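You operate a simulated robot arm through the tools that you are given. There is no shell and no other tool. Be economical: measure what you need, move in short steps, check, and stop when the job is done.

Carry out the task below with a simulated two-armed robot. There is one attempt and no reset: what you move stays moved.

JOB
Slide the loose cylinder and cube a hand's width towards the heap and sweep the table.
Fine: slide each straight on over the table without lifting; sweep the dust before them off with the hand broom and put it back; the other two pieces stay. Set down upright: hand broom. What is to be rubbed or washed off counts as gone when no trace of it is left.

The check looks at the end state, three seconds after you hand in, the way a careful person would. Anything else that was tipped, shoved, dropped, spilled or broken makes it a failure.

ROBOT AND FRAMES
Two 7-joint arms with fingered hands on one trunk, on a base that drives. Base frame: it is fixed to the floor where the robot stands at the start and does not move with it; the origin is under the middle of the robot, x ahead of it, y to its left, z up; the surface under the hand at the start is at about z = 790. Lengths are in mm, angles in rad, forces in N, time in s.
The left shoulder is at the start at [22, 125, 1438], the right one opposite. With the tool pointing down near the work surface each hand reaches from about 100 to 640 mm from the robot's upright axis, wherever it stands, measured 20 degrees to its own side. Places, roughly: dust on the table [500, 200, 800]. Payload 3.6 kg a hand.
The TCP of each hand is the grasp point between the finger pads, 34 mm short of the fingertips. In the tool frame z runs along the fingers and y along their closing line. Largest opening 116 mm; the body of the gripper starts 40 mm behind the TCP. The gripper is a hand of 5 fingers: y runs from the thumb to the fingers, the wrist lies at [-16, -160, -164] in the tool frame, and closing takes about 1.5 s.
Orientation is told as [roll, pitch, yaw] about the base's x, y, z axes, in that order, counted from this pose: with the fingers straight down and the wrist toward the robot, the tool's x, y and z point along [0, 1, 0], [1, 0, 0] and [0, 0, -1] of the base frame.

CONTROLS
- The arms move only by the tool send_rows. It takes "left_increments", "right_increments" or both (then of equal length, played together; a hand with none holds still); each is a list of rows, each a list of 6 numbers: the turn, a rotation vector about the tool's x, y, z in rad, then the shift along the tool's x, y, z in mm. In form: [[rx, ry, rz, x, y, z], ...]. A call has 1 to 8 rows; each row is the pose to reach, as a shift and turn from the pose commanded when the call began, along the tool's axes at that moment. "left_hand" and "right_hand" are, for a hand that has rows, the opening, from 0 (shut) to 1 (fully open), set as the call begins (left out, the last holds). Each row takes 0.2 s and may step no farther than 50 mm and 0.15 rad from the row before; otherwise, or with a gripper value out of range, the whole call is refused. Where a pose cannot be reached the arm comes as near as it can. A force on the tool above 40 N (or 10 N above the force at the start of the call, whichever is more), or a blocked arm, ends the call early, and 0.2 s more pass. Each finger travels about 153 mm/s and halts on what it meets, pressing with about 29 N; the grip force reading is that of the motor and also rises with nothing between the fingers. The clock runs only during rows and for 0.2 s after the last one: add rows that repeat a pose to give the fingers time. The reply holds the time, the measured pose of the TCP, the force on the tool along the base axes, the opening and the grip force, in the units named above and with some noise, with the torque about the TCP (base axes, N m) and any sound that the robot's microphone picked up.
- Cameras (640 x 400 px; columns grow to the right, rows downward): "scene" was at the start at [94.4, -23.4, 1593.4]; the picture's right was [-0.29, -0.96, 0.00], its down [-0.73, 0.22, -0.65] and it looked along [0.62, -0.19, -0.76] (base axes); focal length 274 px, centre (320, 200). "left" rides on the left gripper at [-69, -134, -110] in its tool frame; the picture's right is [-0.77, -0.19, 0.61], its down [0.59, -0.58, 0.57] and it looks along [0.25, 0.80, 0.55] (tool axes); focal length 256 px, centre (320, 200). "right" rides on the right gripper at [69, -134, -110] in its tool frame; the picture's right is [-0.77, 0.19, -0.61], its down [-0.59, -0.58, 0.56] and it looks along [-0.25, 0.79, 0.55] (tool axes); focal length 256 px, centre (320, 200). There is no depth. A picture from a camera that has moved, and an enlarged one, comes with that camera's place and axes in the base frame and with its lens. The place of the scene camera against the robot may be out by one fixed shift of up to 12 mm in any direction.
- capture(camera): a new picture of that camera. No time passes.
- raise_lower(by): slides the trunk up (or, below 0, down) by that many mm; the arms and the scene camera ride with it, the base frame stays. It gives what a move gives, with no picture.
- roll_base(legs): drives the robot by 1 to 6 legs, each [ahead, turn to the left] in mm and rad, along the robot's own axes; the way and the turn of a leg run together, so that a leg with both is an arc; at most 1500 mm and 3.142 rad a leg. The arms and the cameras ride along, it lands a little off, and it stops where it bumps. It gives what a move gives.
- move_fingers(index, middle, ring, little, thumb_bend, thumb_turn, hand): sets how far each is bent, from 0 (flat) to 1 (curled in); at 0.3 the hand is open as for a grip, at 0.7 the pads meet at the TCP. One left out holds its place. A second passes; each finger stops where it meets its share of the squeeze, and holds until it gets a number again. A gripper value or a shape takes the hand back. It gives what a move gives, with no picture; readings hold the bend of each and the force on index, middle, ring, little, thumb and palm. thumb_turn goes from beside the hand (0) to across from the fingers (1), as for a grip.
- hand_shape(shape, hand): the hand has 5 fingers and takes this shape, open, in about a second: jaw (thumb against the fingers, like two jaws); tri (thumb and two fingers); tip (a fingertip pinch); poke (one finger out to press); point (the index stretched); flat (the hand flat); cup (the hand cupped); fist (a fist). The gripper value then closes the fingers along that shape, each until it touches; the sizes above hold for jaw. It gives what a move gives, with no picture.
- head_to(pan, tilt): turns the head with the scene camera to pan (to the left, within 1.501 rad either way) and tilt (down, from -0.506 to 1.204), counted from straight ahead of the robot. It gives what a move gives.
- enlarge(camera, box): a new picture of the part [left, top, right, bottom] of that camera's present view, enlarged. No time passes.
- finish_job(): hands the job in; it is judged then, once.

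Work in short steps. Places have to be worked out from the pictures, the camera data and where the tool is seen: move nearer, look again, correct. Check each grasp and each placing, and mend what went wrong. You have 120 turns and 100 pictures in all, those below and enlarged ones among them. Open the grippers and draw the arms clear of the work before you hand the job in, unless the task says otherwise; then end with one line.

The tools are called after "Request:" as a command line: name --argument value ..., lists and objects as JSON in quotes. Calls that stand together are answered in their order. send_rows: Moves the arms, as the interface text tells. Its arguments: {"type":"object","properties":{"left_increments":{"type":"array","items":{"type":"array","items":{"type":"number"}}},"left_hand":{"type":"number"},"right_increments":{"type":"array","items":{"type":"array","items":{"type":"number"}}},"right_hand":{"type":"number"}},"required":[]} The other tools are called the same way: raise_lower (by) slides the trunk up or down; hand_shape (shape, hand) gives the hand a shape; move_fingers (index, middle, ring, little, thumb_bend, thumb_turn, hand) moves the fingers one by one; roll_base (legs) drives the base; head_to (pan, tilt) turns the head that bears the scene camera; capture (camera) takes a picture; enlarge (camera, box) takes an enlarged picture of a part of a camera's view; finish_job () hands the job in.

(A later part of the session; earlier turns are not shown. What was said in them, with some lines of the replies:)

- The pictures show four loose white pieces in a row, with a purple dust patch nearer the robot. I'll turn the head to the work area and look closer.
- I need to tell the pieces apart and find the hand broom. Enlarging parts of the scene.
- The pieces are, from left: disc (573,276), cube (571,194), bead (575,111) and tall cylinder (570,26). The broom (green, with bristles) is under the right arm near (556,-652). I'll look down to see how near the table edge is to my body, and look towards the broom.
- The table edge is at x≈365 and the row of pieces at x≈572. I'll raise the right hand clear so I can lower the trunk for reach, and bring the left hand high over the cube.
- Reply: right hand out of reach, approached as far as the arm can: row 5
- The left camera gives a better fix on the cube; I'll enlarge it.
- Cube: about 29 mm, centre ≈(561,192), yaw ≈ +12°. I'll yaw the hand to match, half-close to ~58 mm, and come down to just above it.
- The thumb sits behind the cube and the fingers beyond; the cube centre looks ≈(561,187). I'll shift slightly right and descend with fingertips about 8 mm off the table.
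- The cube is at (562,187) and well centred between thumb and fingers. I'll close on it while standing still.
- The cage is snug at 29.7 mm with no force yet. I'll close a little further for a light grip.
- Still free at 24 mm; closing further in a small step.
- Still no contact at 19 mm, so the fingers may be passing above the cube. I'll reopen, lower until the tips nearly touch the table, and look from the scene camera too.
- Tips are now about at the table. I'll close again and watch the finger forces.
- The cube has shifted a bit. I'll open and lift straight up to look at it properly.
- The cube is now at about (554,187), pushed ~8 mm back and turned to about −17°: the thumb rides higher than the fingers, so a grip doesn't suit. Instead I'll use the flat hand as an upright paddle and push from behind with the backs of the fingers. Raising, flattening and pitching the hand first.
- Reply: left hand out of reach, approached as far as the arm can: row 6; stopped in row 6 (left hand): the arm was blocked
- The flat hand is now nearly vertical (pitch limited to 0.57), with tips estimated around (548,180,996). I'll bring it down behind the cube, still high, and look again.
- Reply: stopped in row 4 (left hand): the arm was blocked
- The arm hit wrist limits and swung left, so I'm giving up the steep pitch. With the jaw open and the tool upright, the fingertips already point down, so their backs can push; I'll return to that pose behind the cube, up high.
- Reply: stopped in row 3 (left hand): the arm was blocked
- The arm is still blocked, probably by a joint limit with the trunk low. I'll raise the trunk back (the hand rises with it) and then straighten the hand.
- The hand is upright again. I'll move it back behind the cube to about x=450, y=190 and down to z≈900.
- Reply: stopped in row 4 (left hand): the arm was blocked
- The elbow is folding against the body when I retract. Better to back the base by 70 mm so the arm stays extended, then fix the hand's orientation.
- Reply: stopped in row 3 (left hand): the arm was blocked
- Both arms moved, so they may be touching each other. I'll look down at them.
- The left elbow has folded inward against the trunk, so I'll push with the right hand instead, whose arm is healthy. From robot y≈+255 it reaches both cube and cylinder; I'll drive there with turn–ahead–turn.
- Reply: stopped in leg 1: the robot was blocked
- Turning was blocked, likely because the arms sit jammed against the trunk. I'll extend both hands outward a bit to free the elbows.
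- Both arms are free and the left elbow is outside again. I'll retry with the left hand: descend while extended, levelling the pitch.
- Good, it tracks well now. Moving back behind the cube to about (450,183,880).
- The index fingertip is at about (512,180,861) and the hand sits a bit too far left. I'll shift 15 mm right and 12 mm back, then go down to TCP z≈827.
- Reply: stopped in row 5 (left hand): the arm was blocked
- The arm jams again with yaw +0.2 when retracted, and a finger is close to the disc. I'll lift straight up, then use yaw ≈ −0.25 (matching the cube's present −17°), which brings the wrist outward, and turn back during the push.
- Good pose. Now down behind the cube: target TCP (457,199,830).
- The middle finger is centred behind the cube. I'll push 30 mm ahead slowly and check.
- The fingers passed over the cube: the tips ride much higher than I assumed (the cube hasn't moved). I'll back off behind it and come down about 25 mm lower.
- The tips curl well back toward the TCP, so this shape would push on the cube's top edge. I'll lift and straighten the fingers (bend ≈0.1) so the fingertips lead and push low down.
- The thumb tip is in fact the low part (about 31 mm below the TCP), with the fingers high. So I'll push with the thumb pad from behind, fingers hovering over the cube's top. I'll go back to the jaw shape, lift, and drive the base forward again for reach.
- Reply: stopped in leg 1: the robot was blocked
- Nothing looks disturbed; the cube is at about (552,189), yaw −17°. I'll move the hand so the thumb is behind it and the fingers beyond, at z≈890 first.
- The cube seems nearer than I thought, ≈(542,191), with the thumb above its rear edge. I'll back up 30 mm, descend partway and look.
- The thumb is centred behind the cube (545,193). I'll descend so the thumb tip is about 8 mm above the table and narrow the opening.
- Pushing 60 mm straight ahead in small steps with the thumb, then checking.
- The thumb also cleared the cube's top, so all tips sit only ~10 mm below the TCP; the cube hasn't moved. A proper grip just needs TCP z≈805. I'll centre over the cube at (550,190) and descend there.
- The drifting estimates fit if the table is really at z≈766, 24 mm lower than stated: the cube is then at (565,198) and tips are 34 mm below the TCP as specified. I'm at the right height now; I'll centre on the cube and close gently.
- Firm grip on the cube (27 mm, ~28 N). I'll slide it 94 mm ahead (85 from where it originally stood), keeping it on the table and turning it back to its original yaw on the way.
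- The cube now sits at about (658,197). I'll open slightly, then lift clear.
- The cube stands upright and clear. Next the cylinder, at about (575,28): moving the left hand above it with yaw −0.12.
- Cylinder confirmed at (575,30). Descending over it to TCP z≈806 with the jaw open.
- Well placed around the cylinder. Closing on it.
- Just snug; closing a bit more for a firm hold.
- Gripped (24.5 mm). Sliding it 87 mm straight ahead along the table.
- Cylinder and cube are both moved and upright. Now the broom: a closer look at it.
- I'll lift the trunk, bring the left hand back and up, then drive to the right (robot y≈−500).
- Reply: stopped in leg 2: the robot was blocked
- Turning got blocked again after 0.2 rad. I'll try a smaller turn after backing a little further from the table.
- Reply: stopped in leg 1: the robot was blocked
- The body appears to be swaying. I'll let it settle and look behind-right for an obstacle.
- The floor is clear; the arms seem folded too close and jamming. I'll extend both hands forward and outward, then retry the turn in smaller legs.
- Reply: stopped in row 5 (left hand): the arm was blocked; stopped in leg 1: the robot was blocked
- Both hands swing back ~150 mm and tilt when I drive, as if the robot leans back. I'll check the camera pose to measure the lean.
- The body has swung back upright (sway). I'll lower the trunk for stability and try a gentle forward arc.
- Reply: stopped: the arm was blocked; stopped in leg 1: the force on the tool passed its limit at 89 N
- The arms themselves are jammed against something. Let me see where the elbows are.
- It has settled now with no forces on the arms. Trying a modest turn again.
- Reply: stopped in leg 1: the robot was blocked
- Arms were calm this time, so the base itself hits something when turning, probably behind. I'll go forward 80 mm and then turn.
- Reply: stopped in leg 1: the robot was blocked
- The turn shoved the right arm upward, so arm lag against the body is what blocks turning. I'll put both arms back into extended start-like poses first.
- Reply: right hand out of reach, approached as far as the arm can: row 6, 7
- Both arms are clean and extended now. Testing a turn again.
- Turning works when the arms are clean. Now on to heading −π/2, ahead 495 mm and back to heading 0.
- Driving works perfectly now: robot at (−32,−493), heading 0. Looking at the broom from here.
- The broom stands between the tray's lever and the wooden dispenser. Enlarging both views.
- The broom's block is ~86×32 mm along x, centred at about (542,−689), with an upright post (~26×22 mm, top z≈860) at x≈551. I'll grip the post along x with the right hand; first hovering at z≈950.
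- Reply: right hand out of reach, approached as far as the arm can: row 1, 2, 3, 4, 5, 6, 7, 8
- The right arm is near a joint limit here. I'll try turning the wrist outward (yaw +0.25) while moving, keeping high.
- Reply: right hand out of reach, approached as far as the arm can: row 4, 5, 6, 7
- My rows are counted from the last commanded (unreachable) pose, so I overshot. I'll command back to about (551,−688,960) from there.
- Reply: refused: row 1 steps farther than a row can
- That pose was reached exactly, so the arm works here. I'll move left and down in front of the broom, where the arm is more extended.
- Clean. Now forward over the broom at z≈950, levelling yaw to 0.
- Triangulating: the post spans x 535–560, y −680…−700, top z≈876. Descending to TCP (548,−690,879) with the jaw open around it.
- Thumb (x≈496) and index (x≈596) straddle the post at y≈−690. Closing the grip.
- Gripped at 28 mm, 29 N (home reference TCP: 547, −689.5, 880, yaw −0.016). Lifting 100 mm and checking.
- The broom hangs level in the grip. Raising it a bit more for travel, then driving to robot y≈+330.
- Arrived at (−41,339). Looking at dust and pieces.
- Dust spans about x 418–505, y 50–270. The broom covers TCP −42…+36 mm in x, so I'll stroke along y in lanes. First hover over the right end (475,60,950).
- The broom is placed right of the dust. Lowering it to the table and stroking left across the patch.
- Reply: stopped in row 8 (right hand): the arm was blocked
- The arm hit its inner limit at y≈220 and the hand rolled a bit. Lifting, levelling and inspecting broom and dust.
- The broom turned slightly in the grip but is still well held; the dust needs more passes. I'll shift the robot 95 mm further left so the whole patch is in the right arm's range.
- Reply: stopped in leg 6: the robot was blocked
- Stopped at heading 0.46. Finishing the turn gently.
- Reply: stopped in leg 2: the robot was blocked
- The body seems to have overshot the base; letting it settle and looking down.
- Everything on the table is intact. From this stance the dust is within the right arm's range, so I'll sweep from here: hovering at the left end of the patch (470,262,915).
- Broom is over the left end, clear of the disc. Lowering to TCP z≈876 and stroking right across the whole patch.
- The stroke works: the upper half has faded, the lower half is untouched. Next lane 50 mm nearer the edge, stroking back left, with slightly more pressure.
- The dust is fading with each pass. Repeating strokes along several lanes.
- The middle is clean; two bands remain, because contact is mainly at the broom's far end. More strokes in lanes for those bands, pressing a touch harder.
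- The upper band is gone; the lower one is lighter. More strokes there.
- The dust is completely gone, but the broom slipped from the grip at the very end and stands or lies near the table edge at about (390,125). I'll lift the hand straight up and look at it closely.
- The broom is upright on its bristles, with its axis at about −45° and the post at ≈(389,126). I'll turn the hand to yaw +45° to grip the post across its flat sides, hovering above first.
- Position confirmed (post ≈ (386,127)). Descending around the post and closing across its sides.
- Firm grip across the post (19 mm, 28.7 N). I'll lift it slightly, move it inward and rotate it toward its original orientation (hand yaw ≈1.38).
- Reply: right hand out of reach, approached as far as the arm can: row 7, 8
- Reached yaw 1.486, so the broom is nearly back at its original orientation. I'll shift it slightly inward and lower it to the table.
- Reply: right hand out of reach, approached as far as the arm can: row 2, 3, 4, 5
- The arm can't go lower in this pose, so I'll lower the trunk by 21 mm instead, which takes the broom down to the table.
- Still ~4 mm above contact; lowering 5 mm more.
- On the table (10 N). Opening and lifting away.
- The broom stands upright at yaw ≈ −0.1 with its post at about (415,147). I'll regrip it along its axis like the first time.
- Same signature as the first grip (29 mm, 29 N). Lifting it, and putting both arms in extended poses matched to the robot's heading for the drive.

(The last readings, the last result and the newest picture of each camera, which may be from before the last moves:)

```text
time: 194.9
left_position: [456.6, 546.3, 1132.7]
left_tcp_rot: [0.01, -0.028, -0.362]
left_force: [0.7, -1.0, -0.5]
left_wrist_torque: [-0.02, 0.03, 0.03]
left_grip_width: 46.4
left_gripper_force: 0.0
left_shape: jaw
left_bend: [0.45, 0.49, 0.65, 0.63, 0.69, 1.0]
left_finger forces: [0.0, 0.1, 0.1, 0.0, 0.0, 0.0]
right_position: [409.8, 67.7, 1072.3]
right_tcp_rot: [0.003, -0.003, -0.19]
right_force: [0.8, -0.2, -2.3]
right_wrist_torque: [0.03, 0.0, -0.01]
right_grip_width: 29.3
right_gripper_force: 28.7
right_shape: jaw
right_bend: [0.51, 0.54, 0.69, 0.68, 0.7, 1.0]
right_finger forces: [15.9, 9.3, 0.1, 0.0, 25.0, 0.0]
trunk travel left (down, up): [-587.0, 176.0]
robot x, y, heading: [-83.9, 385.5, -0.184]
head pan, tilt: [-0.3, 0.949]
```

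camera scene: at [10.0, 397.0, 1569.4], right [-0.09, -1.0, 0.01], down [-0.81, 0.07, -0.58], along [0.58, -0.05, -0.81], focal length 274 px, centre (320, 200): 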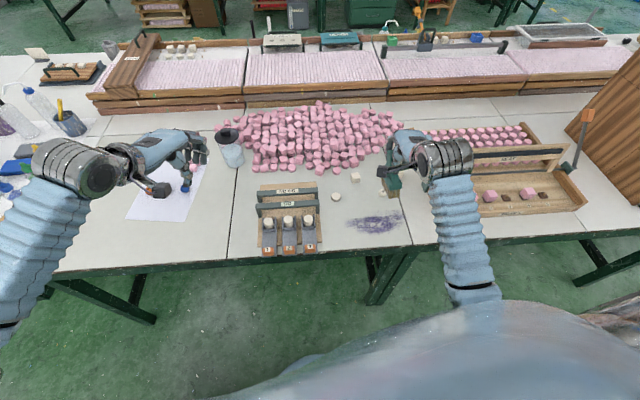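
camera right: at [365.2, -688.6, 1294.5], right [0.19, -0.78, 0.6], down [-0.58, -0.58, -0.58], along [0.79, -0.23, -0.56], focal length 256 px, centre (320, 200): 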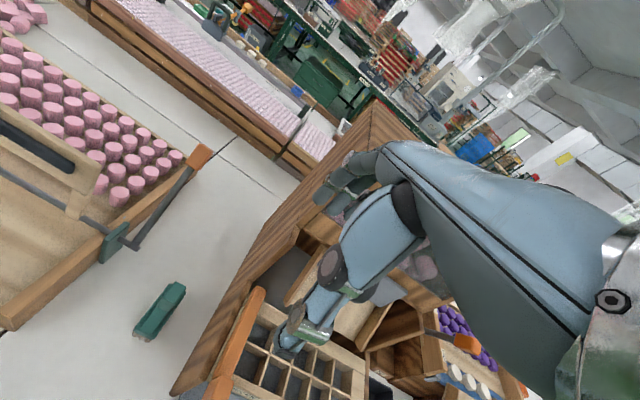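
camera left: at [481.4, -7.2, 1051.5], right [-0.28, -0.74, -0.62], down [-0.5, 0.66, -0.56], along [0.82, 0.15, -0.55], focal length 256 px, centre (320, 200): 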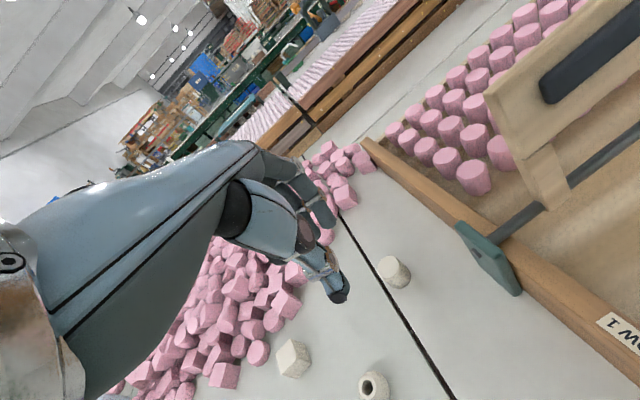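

Clean turn. Continuing to the broom's home spot.

Request:
roll_base --legs '[[0, -0.45], [0, -0.44], [0, -0.443], [887, 0]]'

Request:
roll_base --legs '[[0, 0.5], [0, 0.5], [0, 0.517]]'

```text
time: 203.4
left_position: [253.0, -982.9, 1132.7]
left_tcp_rot: [0.008, -0.031, -1.694]
left_force: [-0.2, -0.2, 0.2]
left_wrist_torque: [0.0, -0.01, -0.03]
left_grip_width: 46.2
left_gripper_force: 0.1
left_shape: jaw
left_bend: [0.45, 0.49, 0.65, 0.63, 0.69, 1.0]
left_finger forces: [0.0, 0.0, 0.1, 0.0, 0.0, 0.0]
right_position: [-224.8, -1052.1, 1071.7]
right_tcp_rot: [0.004, -0.005, -1.522]
right_force: [0.7, 0.3, -0.9]
right_wrist_torque: [0.01, 0.0, -0.04]
right_grip_width: 29.1
right_gripper_force: 28.9
right_shape: jaw
right_bend: [0.51, 0.54, 0.69, 0.68, 0.7, 1.0]
right_finger forces: [15.5, 8.8, 0.0, 0.1, 24.1, 0.1]
trunk travel left (down, up): [-587.0, 176.0]
robot x, y, heading: [-29.0, -500.1, -1.51]
head pan, tilt: [-0.3, 0.949]
```

```text
time: 208.1
left_position: [471.9, -249.1, 1132.9]
left_tcp_rot: [0.009, -0.031, -0.184]
left_force: [0.5, 0.1, 0.3]
left_wrist_torque: [0.0, 0.0, 0.0]
left_grip_width: 46.5
left_gripper_force: 0.0
left_shape: jaw
left_bend: [0.45, 0.49, 0.65, 0.63, 0.69, 1.0]
left_finger forces: [0.1, 0.1, 0.1, 0.0, 0.0, 0.0]
right_position: [511.3, -729.6, 1071.8]
right_tcp_rot: [0.003, -0.005, -0.011]
right_force: [-0.3, 0.2, -2.0]
right_wrist_torque: [0.0, -0.01, 0.04]
right_grip_width: 28.9
right_gripper_force: 29.1
right_shape: jaw
right_bend: [0.51, 0.54, 0.69, 0.68, 0.7, 1.0]
right_finger forces: [15.1, 8.5, 0.0, 0.0, 23.4, 0.0]
trunk travel left (down, up): [-587.0, 176.0]
robot x, y, heading: [-26.9, -499.7, -0.003]
head pan, tilt: [-0.3, 0.949]
```

At the home spot. Moving over the original position (547,−689.5) and down to z≈900.

Request:
send_rows --right_increments '[[0, 0, 0, 20, 18, 10], [0, 0, 0, 40, 36, 25], [0, 0, 0, 40, 36, 65], [0, 0, 0, 40, 36, 105], [0, 0, 0, 40, 36, 140], [0, 0, 0, 40, 36, 170], [0, 0, 0, 40, 36, 170]]'

Request:
enlarge --camera "right" --box '[160, 160, 400, 340]'

```text
time: 209.7
left_position: [472.1, -249.6, 1133.1]
left_tcp_rot: [0.007, -0.03, -0.181]
left_force: [-0.2, 0.8, -0.2]
left_wrist_torque: [0.01, 0.01, -0.02]
left_grip_width: 46.3
left_gripper_force: 0.1
left_shape: jaw
left_bend: [0.45, 0.49, 0.65, 0.63, 0.69, 1.0]
left_finger forces: [0.1, 0.1, 0.1, 0.0, 0.0, 0.0]
right_position: [548.1, -688.3, 901.9]
right_tcp_rot: [0.002, -0.006, -0.011]
right_force: [-0.1, -0.2, -1.3]
right_wrist_torque: [0.02, 0.0, 0.02]
right_grip_width: 28.8
right_gripper_force: 29.4
right_shape: jaw
right_bend: [0.51, 0.55, 0.69, 0.68, 0.7, 1.0]
right_finger forces: [15.0, 8.7, 0.1, 0.1, 23.4, 0.0]
trunk travel left (down, up): [-587.0, 176.0]
robot x, y, heading: [-25.2, -494.7, -0.005]
head pan, tilt: [-0.3, 0.949]
```

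```text
2.22 times, centred on (280, 250) of right
camera zoom: at [415.8, -618.0, 1012.0], right [0.17, -0.77, 0.61], down [-0.58, -0.58, -0.57], along [0.8, -0.25, -0.55], focal length 569 px, centre (409, 89)
```

zoom: 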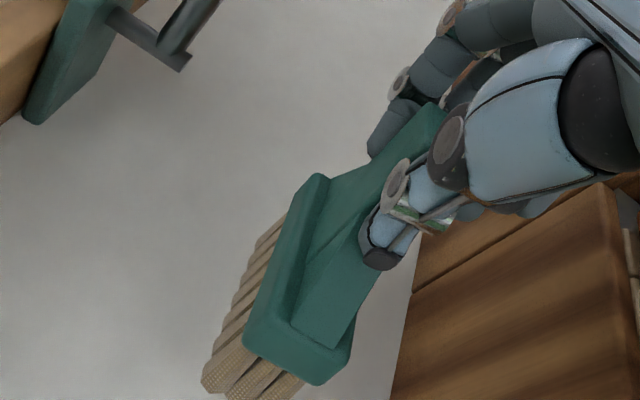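

The broom hangs level as before. Lowering the last 22 mm onto the table.

Request:
send_rows --right_increments '[[0, 0, 0, -1, -1, 8], [0, 0, 0, -1, -1, 15], [0, 0, 0, -1, -1, 20], [0, 0, 0, -1, -1, 22], [0, 0, 0, -1, -1, 22]]'

```text
time: 210.9
left_position: [472.2, -249.5, 1133.7]
left_tcp_rot: [0.008, -0.032, -0.182]
left_force: [0.0, 0.2, 1.3]
left_wrist_torque: [-0.04, 0.04, 0.0]
left_grip_width: 46.3
left_gripper_force: 0.1
left_shape: jaw
left_bend: [0.45, 0.49, 0.65, 0.63, 0.69, 1.0]
left_finger forces: [0.0, 0.0, 0.0, 0.0, 0.1, 0.0]
right_position: [548.1, -689.0, 881.2]
right_tcp_rot: [0.003, -0.005, -0.012]
right_force: [-0.7, -0.7, -1.5]
right_wrist_torque: [0.0, 0.0, 0.01]
right_grip_width: 28.7
right_gripper_force: 29.3
right_shape: jaw
right_bend: [0.51, 0.55, 0.69, 0.68, 0.7, 1.0]
right_finger forces: [14.9, 8.7, 0.0, 0.1, 23.4, 0.0]
trunk travel left (down, up): [-587.0, 176.0]
robot x, y, heading: [-26.0, -495.7, -0.007]
head pan, tilt: [-0.3, 0.949]
```

No contact yet; creeping down a few more mm.

Request:
send_rows --right_increments '[[0, 0, 0, 0, 0, 2], [0, 0, 0, 0, 0, 4], [0, 0, 0, 0, 0, 6], [0, 0, 0, 0, 0, 6]]'

```text
time: 211.9
left_position: [469.8, -249.9, 1134.0]
left_tcp_rot: [0.009, -0.035, -0.185]
left_force: [-0.2, 0.5, -0.1]
left_wrist_torque: [0.02, -0.01, 0.01]
left_grip_width: 46.6
left_gripper_force: 0.0
left_shape: jaw
left_bend: [0.45, 0.49, 0.65, 0.63, 0.69, 1.0]
left_finger forces: [0.0, 0.0, 0.1, 0.0, 0.0, 0.2]
right_position: [547.9, -690.8, 879.4]
right_tcp_rot: [0.002, -0.014, -0.014]
right_force: [-5.6, -0.3, 23.1]
right_wrist_torque: [0.02, -0.03, -0.02]
right_grip_width: 28.4
right_gripper_force: 29.7
right_shape: jaw
right_bend: [0.51, 0.54, 0.69, 0.68, 0.7, 1.0]
right_finger forces: [14.7, 8.9, 0.1, 0.0, 33.3, 0.0]
trunk travel left (down, up): [-587.0, 176.0]
robot x, y, heading: [-28.1, -502.3, -0.01]
head pan, tilt: [-0.3, 0.949]
```

Firm contact (23 N). Easing up 4 mm, opening, then lifting clear.

Request:
send_rows --right_increments '[[0, 0, 0, 0, 0, -2], [0, 0, 0, 0, 0, -4], [0, 0, 0, 0, 0, -4]]'

Request:
send_rows --right_increments '[[0, 0, 0, 0, 0, 0], [0, 0, 0, 0, 0, 0], [0, 0, 0, 0, 0, 0], [0, 0, 0, 0, 0, 0], [0, 0, 0, 0, 0, -30], [0, 0, 0, 0, 0, -65], [0, 0, 0, 0, 0, -105], [0, 0, 0, 0, 0, -125]]' --right_hand 0.65

Request:
enlarge --camera "right" --box '[120, 160, 400, 370]'

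```text
time: 212.7
left_position: [471.4, -249.6, 1132.0]
left_tcp_rot: [0.008, -0.033, -0.184]
left_force: [-0.4, -0.6, 0.1]
left_wrist_torque: [0.02, 0.01, 0.0]
left_grip_width: 46.7
left_gripper_force: 0.1
left_shape: jaw
left_bend: [0.45, 0.49, 0.65, 0.63, 0.69, 1.0]
left_finger forces: [0.0, 0.0, 0.0, 0.0, 0.0, 0.1]
right_position: [547.5, -689.3, 880.8]
right_tcp_rot: [0.004, -0.005, -0.011]
right_force: [-1.1, 0.0, 12.9]
right_wrist_torque: [0.01, -0.21, -0.03]
right_grip_width: 28.7
right_gripper_force: 29.6
right_shape: jaw
right_bend: [0.51, 0.54, 0.69, 0.68, 0.7, 1.0]
right_finger forces: [15.9, 9.6, 0.0, 0.1, 29.5, 0.1]
trunk travel left (down, up): [-587.0, 176.0]
robot x, y, heading: [-31.3, -499.0, -0.004]
head pan, tilt: [-0.3, 0.949]
```

```text
time: 214.5
left_position: [472.7, -249.5, 1132.8]
left_tcp_rot: [0.008, -0.031, -0.182]
left_force: [0.1, -0.6, 0.6]
left_wrist_torque: [0.02, 0.01, 0.01]
left_grip_width: 46.3
left_gripper_force: 0.1
left_shape: jaw
left_bend: [0.45, 0.49, 0.65, 0.63, 0.69, 1.0]
left_finger forces: [0.1, 0.0, 0.0, 0.1, 0.1, 0.0]
right_position: [547.9, -690.8, 1002.7]
right_tcp_rot: [0.006, -0.006, -0.012]
right_force: [-0.9, 0.1, -0.3]
right_wrist_torque: [0.0, 0.02, 0.01]
right_grip_width: 75.5
right_gripper_force: 0.0
right_shape: jaw
right_bend: [0.36, 0.39, 0.55, 0.54, 0.57, 0.99]
right_finger forces: [0.0, 0.0, 0.1, 0.0, 0.0, 0.0]
trunk travel left (down, up): [-587.0, 176.0]
robot x, y, heading: [-27.3, -500.5, -0.009]
head pan, tilt: [-0.3, 0.949]
```

```text
1.90 times, centred on (260, 265) of right
camera zoom: at [414.8, -620.5, 1113.9], right [0.17, -0.77, 0.61], down [-0.58, -0.58, -0.57], along [0.79, -0.25, -0.55], focal length 488 px, centre (434, 76)
```

zoom: 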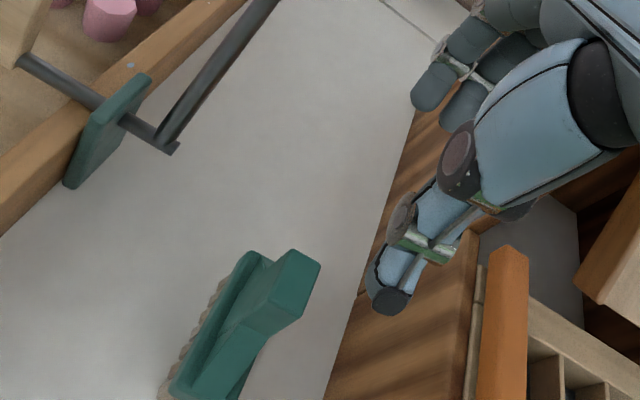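

The broom stands upright at home. Drawing the right arm back, opening both hands, and taking a last look at the work area.

Request:
send_rows --left_increments '[[0, 0, 0, 0, 0, 0], [0, 0, 0, 0, 0, 0], [0, 0, 0, 0, 0, 0], [0, 0, 0, 0, 0, 0], [0, 0, 0, 0, 0, 0]]' --right_increments '[[0, 0, 0, 0, -20, -25], [0, 0, 0, 0, -45, -50], [0, 0, 0, 0, -75, -70], [0, 0, 0, 0, -100, -80], [0, 0, 0, 0, -100, -80]]' --left_hand 1.0 --right_hand 1.0

Request:
head_to --pan 0.75 --tilt 0.75

Request:
capture --camera "scene"

```text
time: 215.7
left_position: [473.1, -249.6, 1132.8]
left_tcp_rot: [0.01, -0.03, -0.183]
left_force: [-0.9, 0.2, -0.1]
left_wrist_torque: [0.02, 0.0, 0.0]
left_grip_width: 116.0
left_gripper_force: 0.0
left_shape: jaw
left_bend: [0.3, 0.3, 0.3, 0.3, 0.3, 0.97]
left_finger forces: [0.1, 0.0, 0.0, 0.1, 0.1, 0.0]
right_position: [446.2, -689.2, 1084.1]
right_tcp_rot: [0.004, -0.004, -0.012]
right_force: [0.9, -0.1, -0.7]
right_wrist_torque: [0.0, 0.0, 0.01]
right_grip_width: 116.1
right_gripper_force: 0.0
right_shape: jaw
right_bend: [0.3, 0.3, 0.3, 0.3, 0.3, 0.97]
right_finger forces: [0.0, 0.0, 0.0, 0.1, 0.0, 0.1]
trunk travel left (down, up): [-587.0, 176.0]
robot x, y, heading: [-23.9, -501.0, -0.003]
head pan, tilt: [-0.3, 0.949]
```

```text
time: 217.0
left_position: [472.1, -250.0, 1133.0]
left_tcp_rot: [0.008, -0.031, -0.183]
left_force: [-0.1, 0.1, 1.1]
left_wrist_torque: [0.0, 0.0, 0.0]
left_grip_width: 115.9
left_gripper_force: 0.0
left_shape: jaw
left_bend: [0.3, 0.3, 0.3, 0.3, 0.3, 0.97]
left_finger forces: [0.1, 0.0, 0.1, 0.0, 0.0, 0.1]
right_position: [446.2, -690.0, 1083.5]
right_tcp_rot: [0.007, -0.006, -0.014]
right_force: [-0.1, 1.3, 0.6]
right_wrist_torque: [0.0, 0.04, -0.03]
right_grip_width: 116.0
right_gripper_force: 0.0
right_shape: jaw
right_bend: [0.3, 0.3, 0.3, 0.3, 0.3, 0.97]
right_finger forces: [0.0, 0.0, 0.0, 0.0, 0.0, 0.0]
trunk travel left (down, up): [-587.0, 176.0]
robot x, y, heading: [-30.9, -499.5, 0.0]
head pan, tilt: [0.75, 0.75]
```

```text
0 pictures are left
camera scene: at [55.3, -443.9, 1558.6], right [0.68, -0.73, 0.0], down [-0.5, -0.46, -0.73], along [0.54, 0.5, -0.68], focal length 274 px, centre (320, 200)
```

scene: 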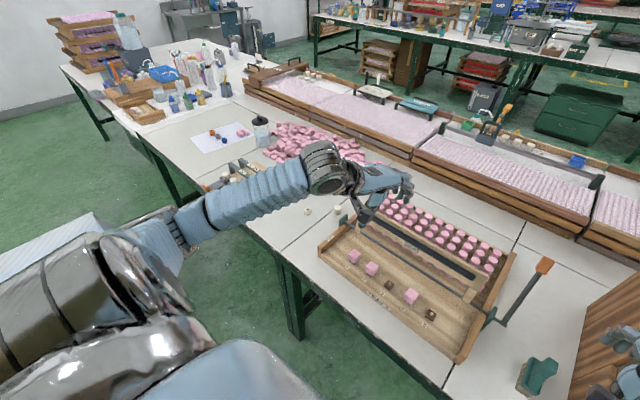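

The last picture shows the broom upright at its place and no dust on the visible part of the table. Both hands are open and clear, so I'm handing in.

Request:
finish_job

```text
The job is handed in.
```

I handed the job in: the cube and cylinder are each about 85 mm closer to the heap, the dust is gone, and the hand broom is back upright in its place; while gripping the cube, my first tries pushed it about 9 mm back and turned it roughly 30° before I slid it into place and turned it nearly back.
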